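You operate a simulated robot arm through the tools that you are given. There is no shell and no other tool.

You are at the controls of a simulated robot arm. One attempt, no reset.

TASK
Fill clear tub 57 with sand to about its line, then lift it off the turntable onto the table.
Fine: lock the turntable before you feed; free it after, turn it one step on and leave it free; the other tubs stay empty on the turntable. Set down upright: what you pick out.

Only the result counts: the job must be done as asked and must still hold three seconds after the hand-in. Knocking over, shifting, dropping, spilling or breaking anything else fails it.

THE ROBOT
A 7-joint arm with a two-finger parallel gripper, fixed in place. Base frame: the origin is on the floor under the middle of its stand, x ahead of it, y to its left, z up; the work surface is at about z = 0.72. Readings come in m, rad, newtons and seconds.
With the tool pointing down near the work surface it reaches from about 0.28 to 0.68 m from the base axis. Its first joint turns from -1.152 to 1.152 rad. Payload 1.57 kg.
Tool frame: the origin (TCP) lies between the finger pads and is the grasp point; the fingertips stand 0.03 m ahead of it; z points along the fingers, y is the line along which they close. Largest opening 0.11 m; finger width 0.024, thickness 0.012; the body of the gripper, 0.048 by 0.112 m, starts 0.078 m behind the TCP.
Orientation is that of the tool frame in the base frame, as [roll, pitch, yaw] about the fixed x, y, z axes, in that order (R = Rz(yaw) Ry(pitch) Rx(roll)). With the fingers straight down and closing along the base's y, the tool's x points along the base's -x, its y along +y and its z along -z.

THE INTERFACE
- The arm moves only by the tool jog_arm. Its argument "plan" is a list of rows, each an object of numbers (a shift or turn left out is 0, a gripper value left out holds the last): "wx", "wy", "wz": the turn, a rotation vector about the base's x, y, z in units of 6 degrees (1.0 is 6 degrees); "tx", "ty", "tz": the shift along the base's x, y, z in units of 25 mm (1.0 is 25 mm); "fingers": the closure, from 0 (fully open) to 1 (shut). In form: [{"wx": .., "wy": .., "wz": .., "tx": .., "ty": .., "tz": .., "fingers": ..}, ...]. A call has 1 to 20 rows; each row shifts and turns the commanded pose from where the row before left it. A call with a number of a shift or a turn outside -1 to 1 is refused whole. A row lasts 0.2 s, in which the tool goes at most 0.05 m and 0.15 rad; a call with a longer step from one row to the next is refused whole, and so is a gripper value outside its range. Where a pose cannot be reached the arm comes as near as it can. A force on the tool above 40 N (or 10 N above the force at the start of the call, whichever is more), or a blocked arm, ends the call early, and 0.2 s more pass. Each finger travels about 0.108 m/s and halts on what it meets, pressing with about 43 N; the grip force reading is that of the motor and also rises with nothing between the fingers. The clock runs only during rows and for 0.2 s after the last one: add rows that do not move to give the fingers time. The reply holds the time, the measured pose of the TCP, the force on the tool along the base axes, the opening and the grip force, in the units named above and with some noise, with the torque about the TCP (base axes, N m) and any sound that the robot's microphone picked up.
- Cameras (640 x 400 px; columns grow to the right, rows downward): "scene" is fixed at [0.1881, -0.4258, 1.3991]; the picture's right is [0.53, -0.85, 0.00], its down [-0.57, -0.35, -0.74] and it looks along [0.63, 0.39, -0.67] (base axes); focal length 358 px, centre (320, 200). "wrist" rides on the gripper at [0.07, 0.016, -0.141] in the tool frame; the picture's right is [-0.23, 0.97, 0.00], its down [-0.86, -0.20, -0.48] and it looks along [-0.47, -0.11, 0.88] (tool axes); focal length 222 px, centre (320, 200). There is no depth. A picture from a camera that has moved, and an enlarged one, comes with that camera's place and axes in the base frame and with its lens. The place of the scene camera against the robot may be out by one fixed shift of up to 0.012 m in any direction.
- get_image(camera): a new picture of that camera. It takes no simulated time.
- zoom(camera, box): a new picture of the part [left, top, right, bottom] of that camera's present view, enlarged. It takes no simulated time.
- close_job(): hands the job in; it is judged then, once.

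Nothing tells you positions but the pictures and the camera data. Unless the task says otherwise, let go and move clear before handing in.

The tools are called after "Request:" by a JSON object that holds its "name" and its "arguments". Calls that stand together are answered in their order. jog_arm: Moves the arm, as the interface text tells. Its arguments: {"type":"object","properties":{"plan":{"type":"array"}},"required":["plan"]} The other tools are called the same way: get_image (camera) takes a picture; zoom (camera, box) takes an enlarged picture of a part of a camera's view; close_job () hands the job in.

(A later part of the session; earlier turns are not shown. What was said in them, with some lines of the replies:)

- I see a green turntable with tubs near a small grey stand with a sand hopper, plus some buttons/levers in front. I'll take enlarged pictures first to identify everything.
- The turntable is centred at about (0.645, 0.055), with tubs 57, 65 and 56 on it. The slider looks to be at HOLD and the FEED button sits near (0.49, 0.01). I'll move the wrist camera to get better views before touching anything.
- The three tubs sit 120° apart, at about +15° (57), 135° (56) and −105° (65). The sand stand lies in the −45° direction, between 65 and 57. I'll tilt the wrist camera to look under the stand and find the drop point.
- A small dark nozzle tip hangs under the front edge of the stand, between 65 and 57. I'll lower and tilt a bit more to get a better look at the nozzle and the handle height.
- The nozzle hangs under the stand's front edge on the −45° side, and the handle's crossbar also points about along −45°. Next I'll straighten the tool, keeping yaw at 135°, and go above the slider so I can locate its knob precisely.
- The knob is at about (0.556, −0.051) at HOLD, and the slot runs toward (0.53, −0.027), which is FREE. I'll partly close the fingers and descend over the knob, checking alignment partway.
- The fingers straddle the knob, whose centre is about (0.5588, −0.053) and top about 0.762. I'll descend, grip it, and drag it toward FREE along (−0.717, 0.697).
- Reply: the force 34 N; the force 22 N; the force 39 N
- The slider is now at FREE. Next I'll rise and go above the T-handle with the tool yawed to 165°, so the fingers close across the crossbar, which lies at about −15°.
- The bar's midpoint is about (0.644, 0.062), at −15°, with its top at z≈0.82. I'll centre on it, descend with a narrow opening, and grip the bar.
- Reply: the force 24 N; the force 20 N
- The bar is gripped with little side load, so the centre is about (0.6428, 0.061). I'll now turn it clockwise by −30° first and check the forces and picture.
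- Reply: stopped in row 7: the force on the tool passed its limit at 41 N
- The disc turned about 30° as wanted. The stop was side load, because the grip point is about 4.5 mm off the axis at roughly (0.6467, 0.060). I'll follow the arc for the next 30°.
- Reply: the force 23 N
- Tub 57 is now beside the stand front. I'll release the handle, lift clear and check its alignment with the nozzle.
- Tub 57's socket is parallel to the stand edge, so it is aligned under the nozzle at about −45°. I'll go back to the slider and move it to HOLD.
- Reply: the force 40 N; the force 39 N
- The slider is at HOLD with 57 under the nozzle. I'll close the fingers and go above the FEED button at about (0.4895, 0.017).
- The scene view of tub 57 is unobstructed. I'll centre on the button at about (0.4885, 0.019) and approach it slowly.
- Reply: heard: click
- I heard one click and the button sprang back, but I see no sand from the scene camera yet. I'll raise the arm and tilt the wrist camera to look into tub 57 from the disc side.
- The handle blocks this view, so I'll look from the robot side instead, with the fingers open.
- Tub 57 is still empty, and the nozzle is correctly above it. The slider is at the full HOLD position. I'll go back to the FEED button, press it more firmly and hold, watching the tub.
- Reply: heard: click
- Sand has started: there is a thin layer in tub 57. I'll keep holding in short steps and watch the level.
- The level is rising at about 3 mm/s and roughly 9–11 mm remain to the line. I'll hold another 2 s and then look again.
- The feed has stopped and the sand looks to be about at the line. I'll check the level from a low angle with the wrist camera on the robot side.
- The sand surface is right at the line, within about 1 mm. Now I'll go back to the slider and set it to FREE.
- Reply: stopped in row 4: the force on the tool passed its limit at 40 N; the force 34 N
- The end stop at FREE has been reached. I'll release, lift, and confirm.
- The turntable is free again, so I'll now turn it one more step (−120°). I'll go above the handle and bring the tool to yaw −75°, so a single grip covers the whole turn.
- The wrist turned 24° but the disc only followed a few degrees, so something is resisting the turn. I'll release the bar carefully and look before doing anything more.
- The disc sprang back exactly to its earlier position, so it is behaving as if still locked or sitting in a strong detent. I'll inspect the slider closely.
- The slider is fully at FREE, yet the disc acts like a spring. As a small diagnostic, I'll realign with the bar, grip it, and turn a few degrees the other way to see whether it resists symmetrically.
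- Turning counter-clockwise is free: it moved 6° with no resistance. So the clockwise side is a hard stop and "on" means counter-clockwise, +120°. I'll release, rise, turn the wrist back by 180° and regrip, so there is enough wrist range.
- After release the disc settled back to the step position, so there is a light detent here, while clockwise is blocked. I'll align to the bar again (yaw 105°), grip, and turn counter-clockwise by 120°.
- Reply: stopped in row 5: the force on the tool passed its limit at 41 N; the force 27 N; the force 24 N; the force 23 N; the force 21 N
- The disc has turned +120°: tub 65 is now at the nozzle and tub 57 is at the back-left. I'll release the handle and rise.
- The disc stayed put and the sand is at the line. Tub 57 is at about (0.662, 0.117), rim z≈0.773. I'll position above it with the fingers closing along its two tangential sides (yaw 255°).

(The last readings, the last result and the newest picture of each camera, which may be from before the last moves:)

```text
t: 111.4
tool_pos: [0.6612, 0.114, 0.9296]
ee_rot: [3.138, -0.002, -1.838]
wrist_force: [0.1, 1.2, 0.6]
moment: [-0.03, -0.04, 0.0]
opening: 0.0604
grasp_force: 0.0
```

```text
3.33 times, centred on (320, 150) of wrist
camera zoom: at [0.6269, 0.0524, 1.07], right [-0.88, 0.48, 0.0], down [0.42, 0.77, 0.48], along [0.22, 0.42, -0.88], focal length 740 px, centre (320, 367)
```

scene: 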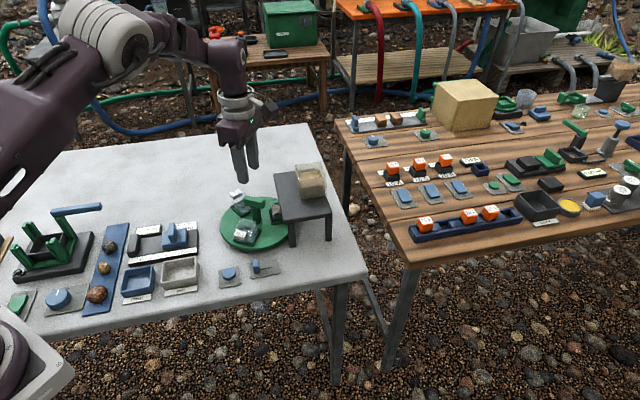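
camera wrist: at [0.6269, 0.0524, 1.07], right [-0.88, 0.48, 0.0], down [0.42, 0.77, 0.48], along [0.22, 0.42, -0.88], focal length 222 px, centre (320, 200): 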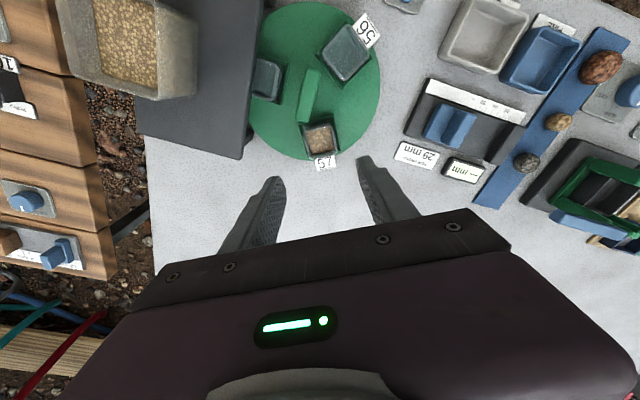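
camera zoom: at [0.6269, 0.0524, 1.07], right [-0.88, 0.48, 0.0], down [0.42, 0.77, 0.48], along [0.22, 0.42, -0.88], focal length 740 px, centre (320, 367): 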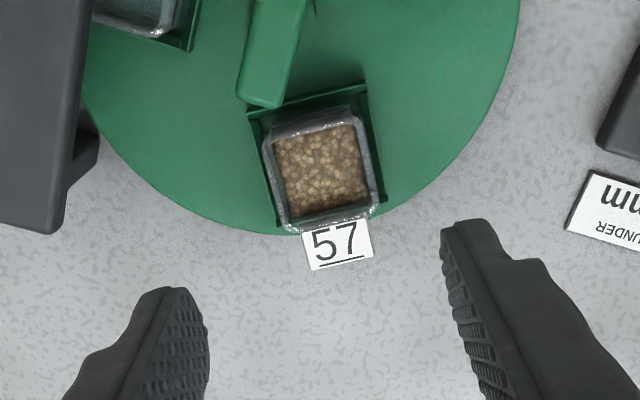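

Request:
{"name": "jog_arm", "arguments": {"plan": [{"tx": 0.016, "ty": 0.09, "tz": -0.8}, {"tz": -1}, {"tz": -1}, {"tz": -1}, {"tz": -0.5}, {}]}}

Request:
{"name": "zoom", "arguments": {"camera": "wrist", "box": [240, 100, 400, 240]}}

Request:
{"name": "zoom", "arguments": {"camera": "scene", "box": [220, 160, 300, 230]}}

```text
t: 112.8
tool_pos: [0.6643, 0.1173, 0.8221]
ee_rot: [3.138, -0.002, -1.836]
wrist_force: [-0.3, 0.0, 0.3]
moment: [0.0, 0.04, -0.02]
opening: 0.0604
grasp_force: 0.1
```

```text
2.86 times, centred on (320, 170) of wrist
camera zoom: at [0.6294, 0.0542, 0.9623], right [-0.88, 0.48, 0.0], down [0.42, 0.77, 0.48], along [0.23, 0.42, -0.88], focal length 635 px, centre (320, 286)
```

zoom: 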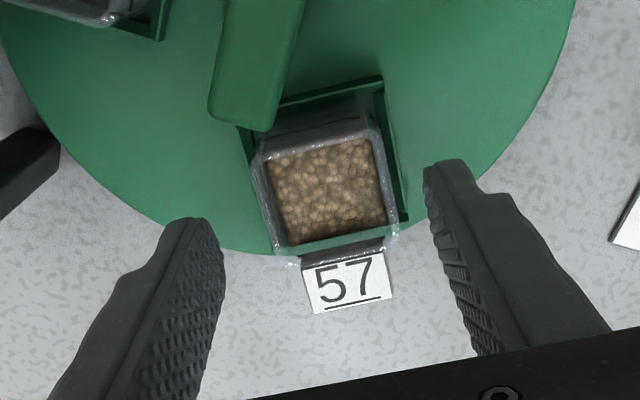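

```text
5.71 times, centred on (260, 195) of scene
camera zoom: at [0.1881, -0.4258, 1.3991], right [0.53, -0.85, 0.0], down [-0.57, -0.35, -0.74], along [0.63, 0.39, -0.67], focal length 2048 px, centre (663, 229)
```

zoom: 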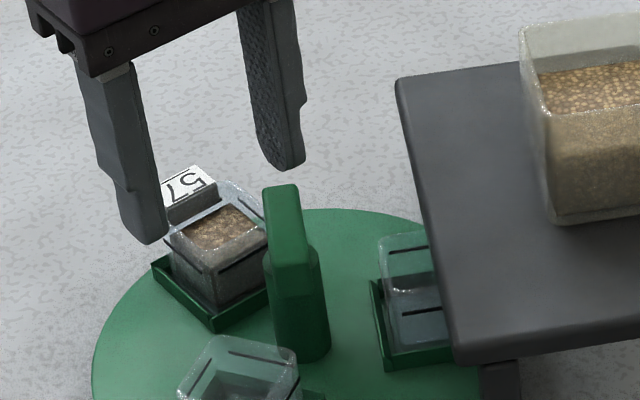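

Request:
{"name": "jog_arm", "arguments": {"plan": [{"tx": -0.06, "ty": -0.05, "tz": -0.6}, {"tz": -0.6}, {"tz": -0.35}, {}]}}

Request:
{"name": "zoom", "arguments": {"camera": "scene", "box": [220, 160, 300, 230]}}

Request:
{"name": "zoom", "arguments": {"camera": "wrist", "box": [240, 100, 400, 240]}}

```text
t: 113.8
tool_pos: [0.6597, 0.1148, 0.7832]
ee_rot: [3.138, -0.002, -1.836]
wrist_force: [-0.8, -0.2, -0.7]
moment: [0.0, -0.02, 0.0]
opening: 0.0603
grasp_force: 0.1
```

```text
5.71 times, centred on (260, 195) of scene
camera zoom: at [0.1881, -0.4258, 1.3991], right [0.53, -0.85, 0.0], down [-0.57, -0.35, -0.74], along [0.63, 0.39, -0.67], focal length 2048 px, centre (663, 229)
```

zoom: 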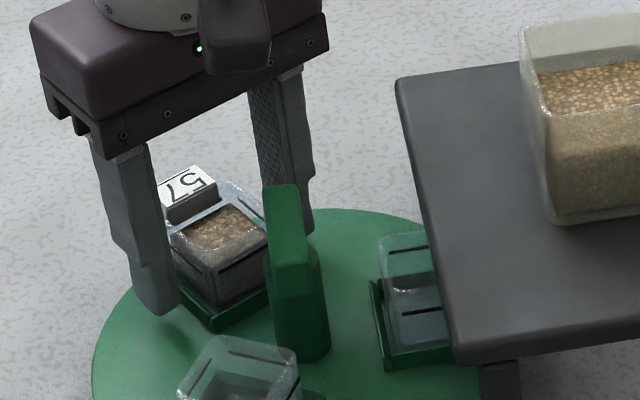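

```text
2.86 times, centred on (320, 170) of wrist
camera zoom: at [0.6255, 0.0519, 0.9238], right [-0.88, 0.48, 0.0], down [0.42, 0.77, 0.48], along [0.23, 0.42, -0.88], focal length 635 px, centre (320, 286)
```

zoom: 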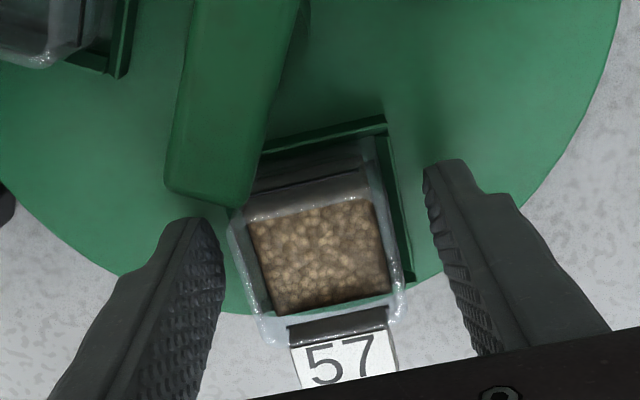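

The fingers straddle tub 57 properly. I'll close the grip on it.

Request:
{"name": "jog_arm", "arguments": {"plan": [{"fingers": 0.55}, {"fingers": 0.62}, {"fingers": 0.68}, {"fingers": 0.75}, {"fingers": 0.8}, {"fingers": 0.8}]}}

Request:
{"name": "zoom", "arguments": {"camera": "wrist", "box": [240, 100, 400, 240]}}

Request:
{"name": "zoom", "arguments": {"camera": "scene", "box": [220, 160, 300, 230]}}

```text
t: 115.2
tool_pos: [0.6603, 0.1154, 0.783]
ee_rot: [3.137, -0.002, -1.838]
wrist_force: [6.6, 0.3, -4.1]
moment: [0.13, -0.21, 0.35]
opening: 0.0512
grasp_force: 45.1
```

```text
2.86 times, centred on (320, 170) of wrist
camera zoom: at [0.6258, 0.052, 0.9238], right [-0.88, 0.48, 0.0], down [0.42, 0.77, 0.48], along [0.23, 0.42, -0.88], focal length 635 px, centre (320, 286)
```

zoom: 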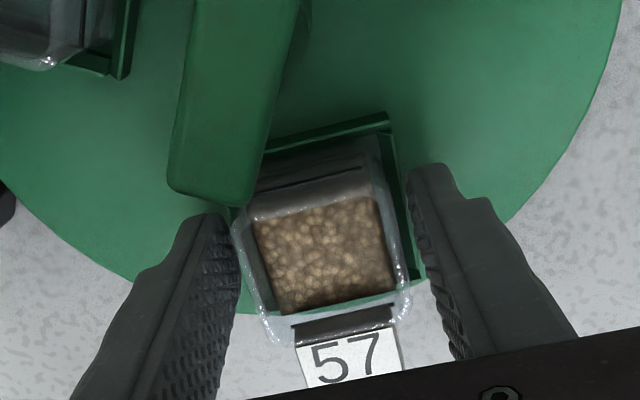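

```text
5.71 times, centred on (260, 195) of scene
camera zoom: at [0.1883, -0.4258, 1.3991], right [0.53, -0.85, 0.0], down [-0.57, -0.35, -0.74], along [0.63, 0.39, -0.67], focal length 2048 px, centre (663, 229)
```

zoom: 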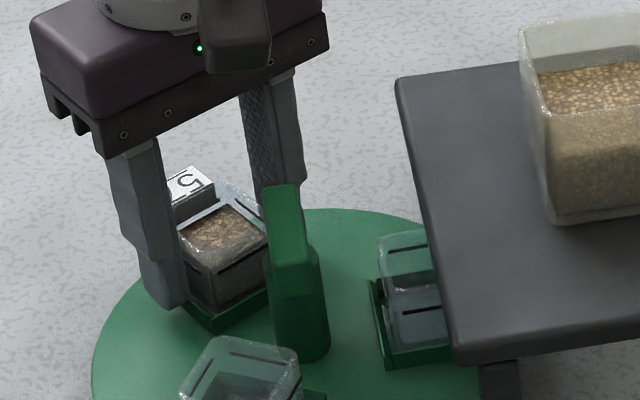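

The grip stopped at 51 mm, which is the socket wall around the tub. I'll open, raise about 8 mm so the fingertips are above the socket, and grip the tub itself.

Request:
{"name": "jog_arm", "arguments": {"plan": [{"fingers": 0.45}, {"fingers": 0.43}, {"tz": 0.34}, {}]}}

Request:
{"name": "zoom", "arguments": {"camera": "wrist", "box": [240, 100, 400, 240]}}

Request:
{"name": "jog_arm", "arguments": {"plan": [{"fingers": 0.5}, {"fingers": 0.55}, {"fingers": 0.6}, {"fingers": 0.65}, {"fingers": 0.7}, {"fingers": 0.75}, {"fingers": 0.75}]}}

Request:
{"name": "zoom", "arguments": {"camera": "wrist", "box": [240, 100, 400, 240]}}

Request:
{"name": "zoom", "arguments": {"camera": "scene", "box": [220, 160, 300, 230]}}

```text
t: 116.2
tool_pos: [0.6618, 0.1166, 0.7934]
ee_rot: [3.138, -0.002, -1.837]
wrist_force: [-0.1, 0.1, 0.9]
moment: [-0.02, -0.01, 0.02]
opening: 0.0626
grasp_force: 0.1
```

```text
2.86 times, centred on (320, 170) of wrist
camera zoom: at [0.6262, 0.0528, 0.9323], right [-0.88, 0.48, 0.0], down [0.42, 0.77, 0.48], along [0.22, 0.42, -0.88], focal length 635 px, centre (320, 286)
```

zoom: 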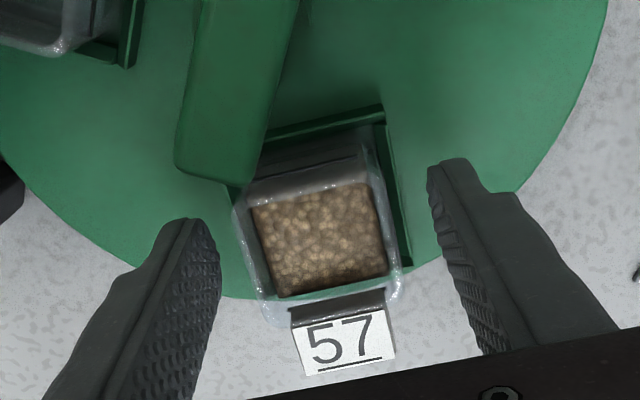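

```text
t: 117.8
tool_pos: [0.6616, 0.1157, 0.792]
ee_rot: [3.137, -0.002, -1.837]
wrist_force: [-0.3, 0.4, 0.1]
moment: [-0.03, -0.03, 0.02]
opening: 0.0392
grasp_force: 43.5
```

```text
2.86 times, centred on (320, 170) of wrist
camera zoom: at [0.6263, 0.0527, 0.9324], right [-0.88, 0.48, 0.0], down [0.42, 0.77, 0.48], along [0.23, 0.42, -0.88], focal length 635 px, centre (320, 286)
```

zoom: 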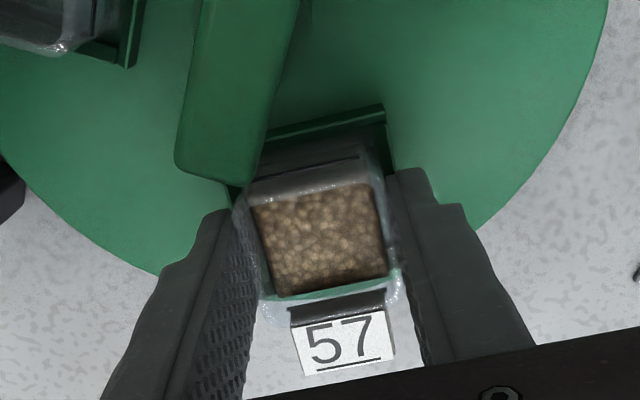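

```text
5.71 times, centred on (260, 195) of scene
camera zoom: at [0.188, -0.4258, 1.3991], right [0.53, -0.85, 0.0], down [-0.57, -0.35, -0.74], along [0.63, 0.39, -0.67], focal length 2048 px, centre (663, 229)
```

zoom: 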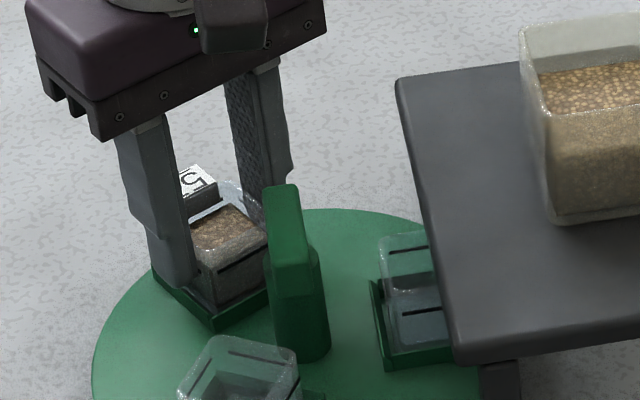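

The tub is gripped at 39 mm. I'll lift slowly and check.

Request:
{"name": "jog_arm", "arguments": {"plan": [{"tz": 0.1}, {"tz": 0.2}, {"tz": 0.3}, {"tz": 0.3}, {"tz": 0.2}, {}]}}

Request:
{"name": "zoom", "arguments": {"camera": "scene", "box": [220, 150, 310, 230]}}

```text
t: 119.2
tool_pos: [0.663, 0.1154, 0.8188]
ee_rot: [3.138, -0.003, -1.838]
wrist_force: [0.2, 0.4, -0.3]
moment: [-0.03, 0.01, 0.03]
opening: 0.0388
grasp_force: 43.1
```

```text
5.00 times, centred on (265, 190) of scene
camera zoom: at [0.1881, -0.4258, 1.3991], right [0.53, -0.85, 0.0], down [-0.57, -0.35, -0.74], along [0.63, 0.39, -0.67], focal length 1792 px, centre (595, 250)
```

zoom: 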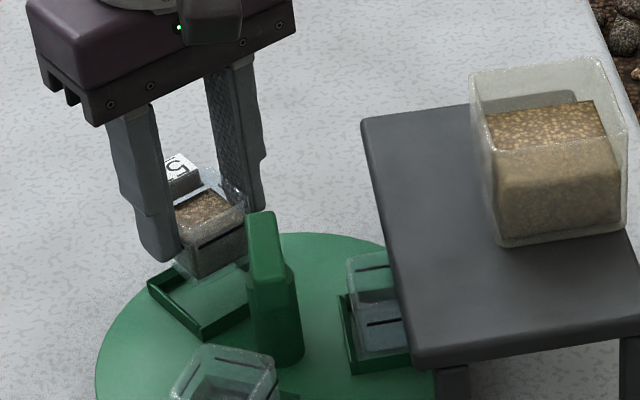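

The tub is out of its socket. I'll raise further and carry it slowly to clear table at about (0.60, 0.27).

Request:
{"name": "jog_arm", "arguments": {"plan": [{"tz": 0.2}, {"tz": 0.4}, {"tz": 0.5}, {"tz": 0.5}, {"tz": 0.3}, {"tz": 0.15}, {}]}}

Request:
{"name": "jog_arm", "arguments": {"plan": [{"tx": -0.05, "ty": 0.12}, {"tx": -0.1, "ty": 0.25}, {"tx": -0.16, "ty": 0.4}, {"tx": -0.18, "ty": 0.45}, {"tx": -0.18, "ty": 0.45}, {"tx": -0.18, "ty": 0.45}, {"tx": -0.18, "ty": 0.45}, {"tx": -0.18, "ty": 0.45}, {"tx": -0.18, "ty": 0.45}, {"tx": -0.18, "ty": 0.45}, {"tx": -0.18, "ty": 0.45}, {"tx": -0.18, "ty": 0.45}, {"tx": -0.18, "ty": 0.45}, {"tx": -0.16, "ty": 0.4}, {"tx": -0.1, "ty": 0.25}, {"tx": -0.05, "ty": 0.12}, {}]}}

Request:
{"name": "get_image", "arguments": {"camera": "scene"}}

Request:
{"name": "get_image", "arguments": {"camera": "wrist"}}

```text
t: 120.8
tool_pos: [0.6614, 0.1151, 0.8728]
ee_rot: [3.139, -0.002, -1.837]
wrist_force: [-1.6, 0.0, -0.3]
moment: [-0.03, -0.04, -0.02]
opening: 0.0388
grasp_force: 42.7
```

```text
t: 124.4
tool_pos: [0.6008, 0.2655, 0.8686]
ee_rot: [3.139, -0.002, -1.838]
wrist_force: [0.0, 1.3, -0.3]
moment: [-0.03, 0.01, 0.02]
opening: 0.0388
grasp_force: 43.1
```

```text
taken
```

scene: 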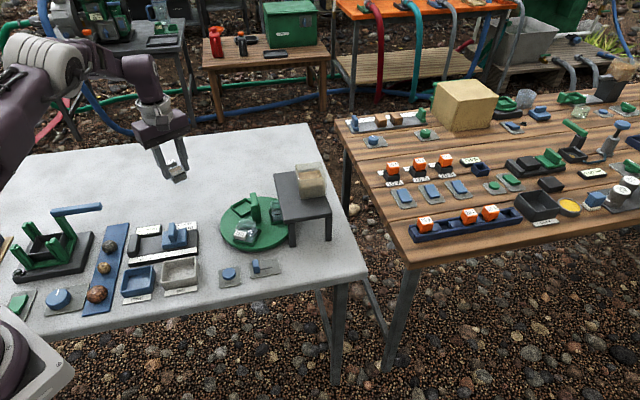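

```text
taken
camera wrist: at [0.5656, 0.2032, 1.0096], right [-0.88, 0.48, 0.0], down [0.42, 0.77, 0.48], along [0.22, 0.42, -0.88], focal length 222 px, centre (320, 200)
```

wrist: 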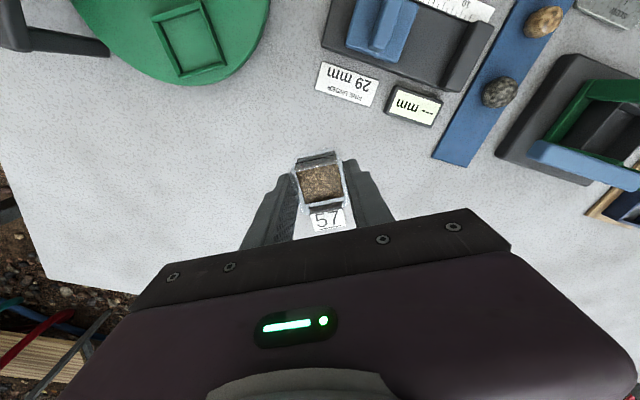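

Request:
{"name": "jog_arm", "arguments": {"plan": [{"tz": -0.25}, {"tz": -0.5}, {"tz": -0.5}, {"tz": -0.5}, {"tz": -0.5}, {"tz": -0.4}, {"tz": -0.3}, {"tz": -0.2}, {"tz": -0.2}, {"tz": -0.1}, {}]}}

Request:
{"name": "zoom", "arguments": {"camera": "scene", "box": [140, 160, 230, 240]}}

```text
t: 126.8
tool_pos: [0.6011, 0.2663, 0.7848]
ee_rot: [3.139, -0.002, -1.837]
wrist_force: [-0.8, 0.1, -0.4]
moment: [-0.01, 0.02, 0.01]
opening: 0.0388
grasp_force: 43.2
```

```text
5.00 times, centred on (185, 200) of scene
camera zoom: at [0.1881, -0.4258, 1.3991], right [0.53, -0.85, 0.0], down [-0.57, -0.35, -0.74], along [0.63, 0.39, -0.67], focal length 1792 px, centre (995, 200)
```

zoom: 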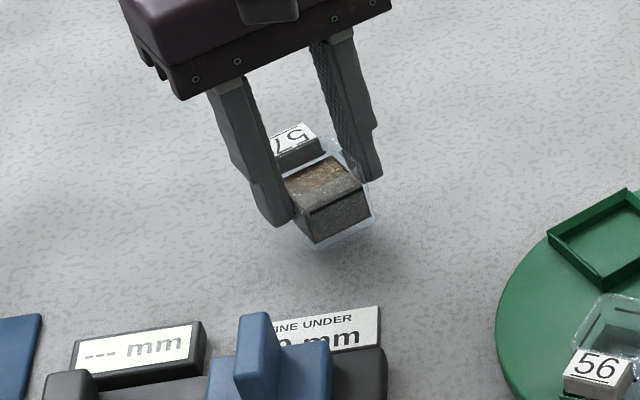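

Request:
{"name": "jog_arm", "arguments": {"plan": [{"tz": -0.12}, {"tz": -0.12}, {"tz": -0.12}, {}]}}

Request:
{"name": "jog_arm", "arguments": {"plan": [{"tz": -0.1}, {"tz": -0.1}, {}]}}

Request:
{"name": "zoom", "arguments": {"camera": "scene", "box": [140, 160, 230, 240]}}

```text
t: 127.8
tool_pos: [0.6011, 0.2643, 0.7734]
ee_rot: [3.139, -0.001, -1.837]
wrist_force: [0.1, 0.6, -0.6]
moment: [0.04, -0.01, 0.03]
opening: 0.0389
grasp_force: 43.5
```

```text
t: 128.6
tool_pos: [0.6013, 0.2657, 0.769]
ee_rot: [3.139, -0.002, -1.837]
wrist_force: [0.1, -0.3, -0.2]
moment: [0.04, 0.02, -0.02]
opening: 0.0391
grasp_force: 42.9
```

```text
5.00 times, centred on (185, 200) of scene
camera zoom: at [0.1881, -0.4258, 1.3991], right [0.53, -0.85, 0.0], down [-0.57, -0.35, -0.74], along [0.63, 0.39, -0.67], focal length 1792 px, centre (995, 200)
```

zoom: 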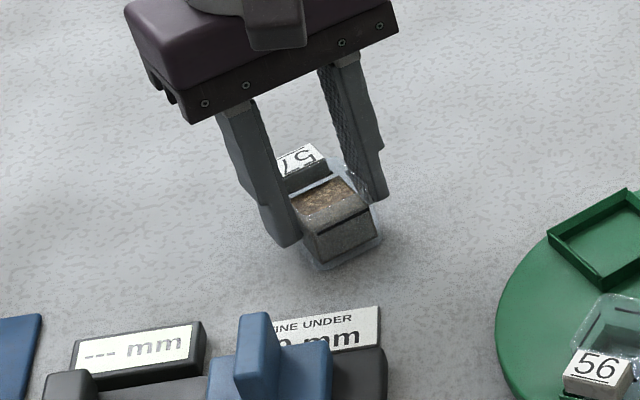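

Request:
{"name": "jog_arm", "arguments": {"plan": [{"tz": -0.08}, {}]}}

Request:
{"name": "jog_arm", "arguments": {"plan": [{"tz": -0.06}, {}]}}

Request:
{"name": "zoom", "arguments": {"camera": "scene", "box": [170, 180, 210, 220]}}

```text
t: 129.2
tool_pos: [0.6001, 0.2661, 0.768]
ee_rot: [3.141, -0.003, -1.837]
wrist_force: [-0.2, -0.4, 2.9]
moment: [-0.09, -0.05, -0.02]
opening: 0.0387
grasp_force: 42.6
```

```text
t: 129.8
tool_pos: [0.6016, 0.2671, 0.7682]
ee_rot: [3.141, 0.0, -1.838]
wrist_force: [-5.9, -1.8, 22.8]
moment: [-0.2, 0.18, 0.0]
opening: 0.0389
grasp_force: 43.2
```

```text
10.00 times, centred on (190, 200) of scene
camera zoom: at [0.1875, -0.4261, 1.3991], right [0.53, -0.85, 0.0], down [-0.57, -0.35, -0.74], along [0.63, 0.39, -0.67], focal length 3585 px, centre (1620, 200)
```

zoom: 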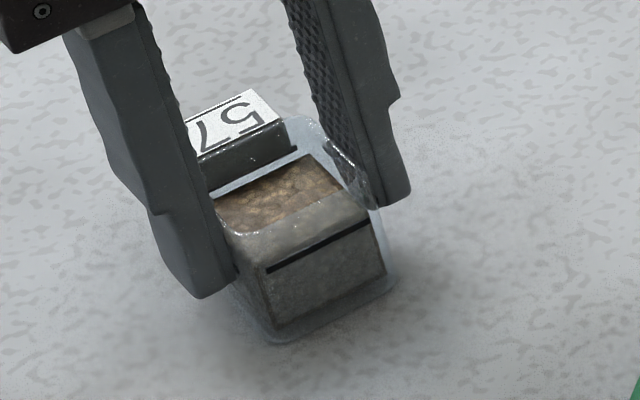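

The tub touches the table (23 N). I'll ease up slightly, open the fingers gently, then rise straight up.

Request:
{"name": "jog_arm", "arguments": {"plan": [{"tz": 0.06}, {}, {"fingers": 0.6}, {"fingers": 0.55}, {"fingers": 0.5}, {"fingers": 0.45}, {"fingers": 0.42}, {}]}}

Request:
{"name": "zoom", "arguments": {"camera": "scene", "box": [160, 170, 220, 230]}}

Request:
{"name": "get_image", "arguments": {"camera": "wrist"}}

```text
t: 131.6
tool_pos: [0.6007, 0.2668, 0.7682]
ee_rot: [3.138, -0.001, -1.837]
wrist_force: [0.1, 1.2, -1.1]
moment: [0.0, 0.0, -0.03]
opening: 0.0638
grasp_force: 0.2
```

```text
6.67 times, centred on (190, 200) of scene
camera zoom: at [0.1881, -0.4258, 1.3991], right [0.53, -0.85, 0.0], down [-0.57, -0.35, -0.74], along [0.63, 0.39, -0.67], focal length 2390 px, centre (1187, 200)
```

zoom: 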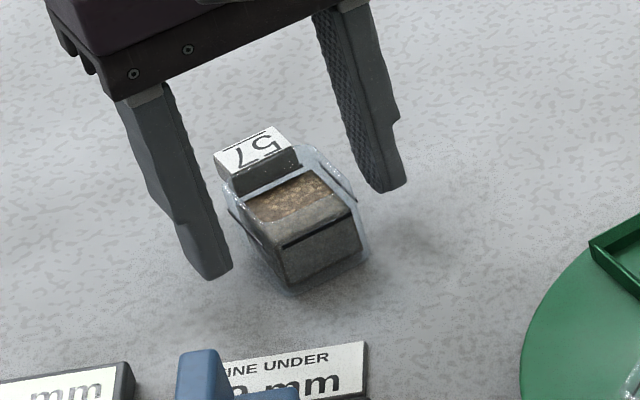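

```text
taken
camera wrist: at [0.5657, 0.2034, 0.9082], right [-0.88, 0.48, 0.0], down [0.42, 0.77, 0.48], along [0.22, 0.42, -0.88], focal length 222 px, centre (320, 200)
```

wrist: 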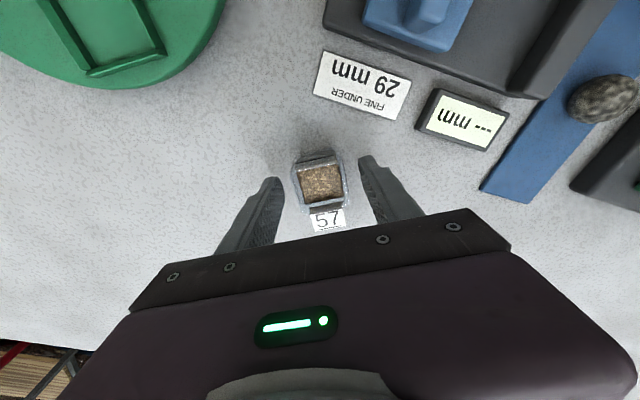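

Tub 57 stands free and upright on the table. I'll rise straight up and check the whole scene.

Request:
{"name": "jog_arm", "arguments": {"plan": [{"tz": 0.4}, {"tz": 0.6}, {"tz": 0.8}, {"tz": 1}, {"tz": 1}, {"tz": 1}, {"tz": 1}, {"tz": 1}, {"ty": 0.5}, {}]}}

Request:
{"name": "get_image", "arguments": {"camera": "scene"}}

Request:
{"name": "zoom", "arguments": {"camera": "scene", "box": [160, 170, 220, 230]}}

Request:
{"name": "zoom", "arguments": {"camera": "scene", "box": [210, 160, 340, 290]}}

Request:
{"name": "get_image", "arguments": {"camera": "wrist"}}

```text
t: 133.8
tool_pos: [0.6016, 0.2801, 0.9375]
ee_rot: [3.138, -0.001, -1.836]
wrist_force: [1.0, -0.6, -0.8]
moment: [0.0, 0.0, 0.05]
opening: 0.0637
grasp_force: 0.0
```

```text
taken
```

scene: 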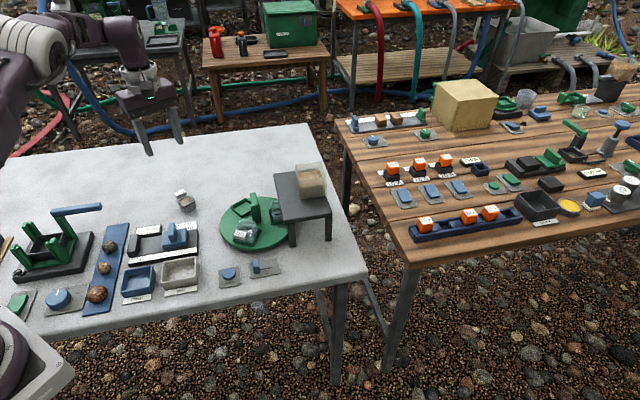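

```text
6.67 times, centred on (190, 200) of scene
camera zoom: at [0.1881, -0.4258, 1.3991], right [0.53, -0.85, 0.0], down [-0.57, -0.35, -0.74], along [0.63, 0.39, -0.67], focal length 2390 px, centre (1187, 200)
```

zoom: 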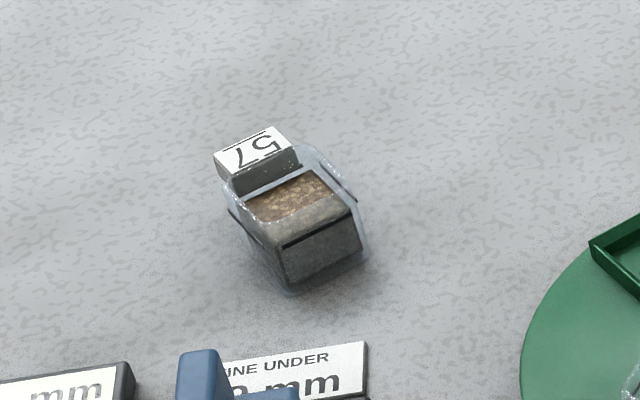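

```text
3.08 times, centred on (275, 225) of scene
camera zoom: at [0.1881, -0.4258, 1.3991], right [0.53, -0.85, 0.0], down [-0.57, -0.35, -0.74], along [0.63, 0.39, -0.67], focal length 1103 px, centre (458, 123)
```

zoom: 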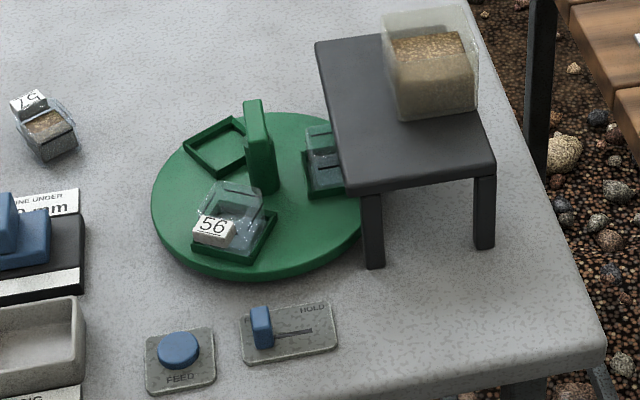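

```text
taken
camera wrist: at [0.5663, 0.217, 1.0787], right [-0.88, 0.48, 0.0], down [0.42, 0.77, 0.48], along [0.22, 0.42, -0.88], focal length 222 px, centre (320, 200)
```

wrist: 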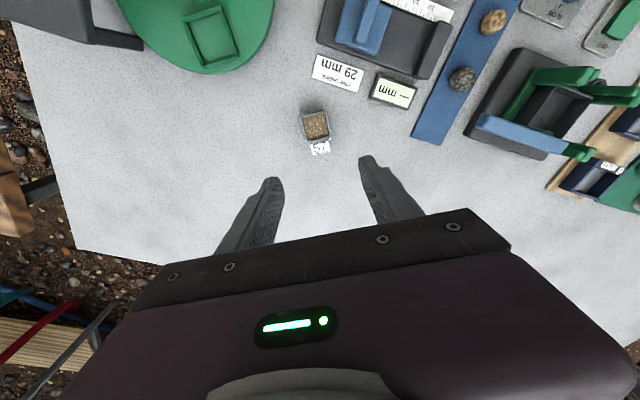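

Request:
{"name": "zoom", "arguments": {"camera": "scene", "box": [176, 186, 200, 216]}}

Request:
{"name": "zoom", "arguments": {"camera": "scene", "box": [270, 190, 310, 230]}}

Request:
{"name": "zoom", "arguments": {"camera": "scene", "box": [0, 180, 210, 340]}}

```text
13.33 times, centred on (188, 201) of scene
camera zoom: at [0.1881, -0.4258, 1.3991], right [0.53, -0.85, 0.0], down [-0.57, -0.35, -0.74], along [0.63, 0.39, -0.67], focal length 4780 px, centre (2080, 187)
```

zoom: 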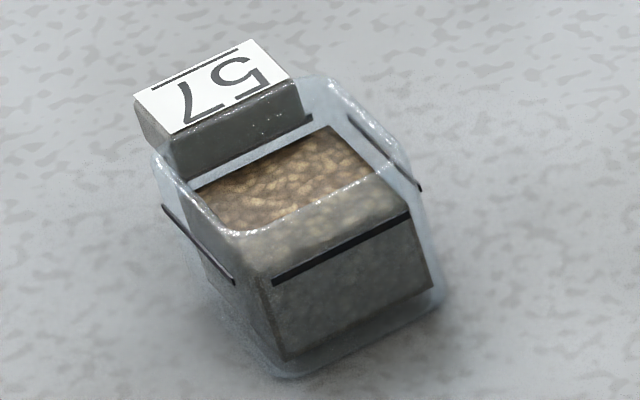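

```text
10.00 times, centred on (290, 210) of scene
camera zoom: at [0.1881, -0.4258, 1.3991], right [0.53, -0.85, 0.0], down [-0.57, -0.35, -0.74], along [0.63, 0.39, -0.67], focal length 3585 px, centre (620, 100)
```

zoom: 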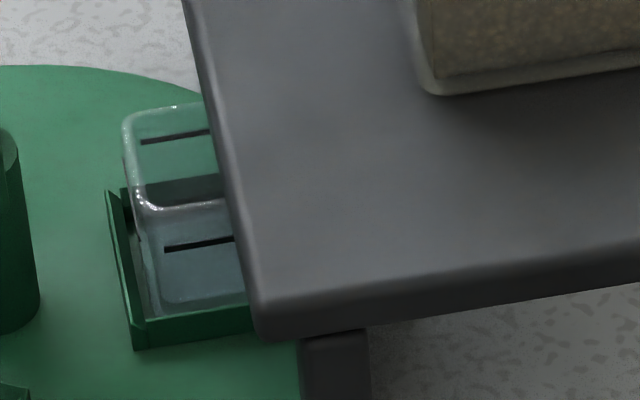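

```text
2.50 times, centred on (105, 260) of scene
camera zoom: at [0.1881, -0.4258, 1.3991], right [0.53, -0.85, 0.0], down [-0.57, -0.35, -0.74], along [0.63, 0.39, -0.67], focal length 896 px, centre (858, 50)
```

zoom: 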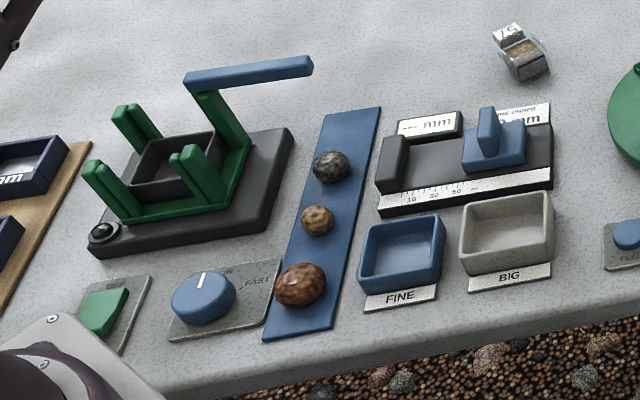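

Everything looks as asked:
- **Tub 57:** filled to its line and standing upright on the table.
- **Turntable:** one step on from the feed position, with the slider at FREE. Tubs 56 and 65 are still on it and look empty.
- **Rest of the table:** looks undisturbed, and the arm is clear.

I'm handing in the job.

Request:
{"name": "close_job", "arguments": {}}

```text
The job is handed in.
```

I handed the job in. Tub 57 is filled with sand to about its line and stands upright on the table, to the left of the turntable. I don't have the verdict, only my own check of the pictures just before handing in.

- **Fill:** a low side view put the sand within about 1 mm of the line. The level still looked right after I set the tub down.
- **Lock and feed:** I slid the lock to HOLD before feeding and back to FREE afterwards. The first press of FEED clicked but gave no sand. I pressed it again and held it until the sand reached the line.
- **Turn:** the turntable is one step (120°) counter-clockwise from the feed position and left free. I first tried clockwise, but it resisted and sprang back, so I took counter-clockwise as "on".
- **Other tubs:** 56 and 65 are still on the turntable and look empty.
- **Tub 57's socket:** my first grip closed on the socket wall around the tub at about 45 N. I opened, raised and gripped the tub itself, and saw no damage.

Nothing else on the table looks moved or spilled, and the arm is clear.
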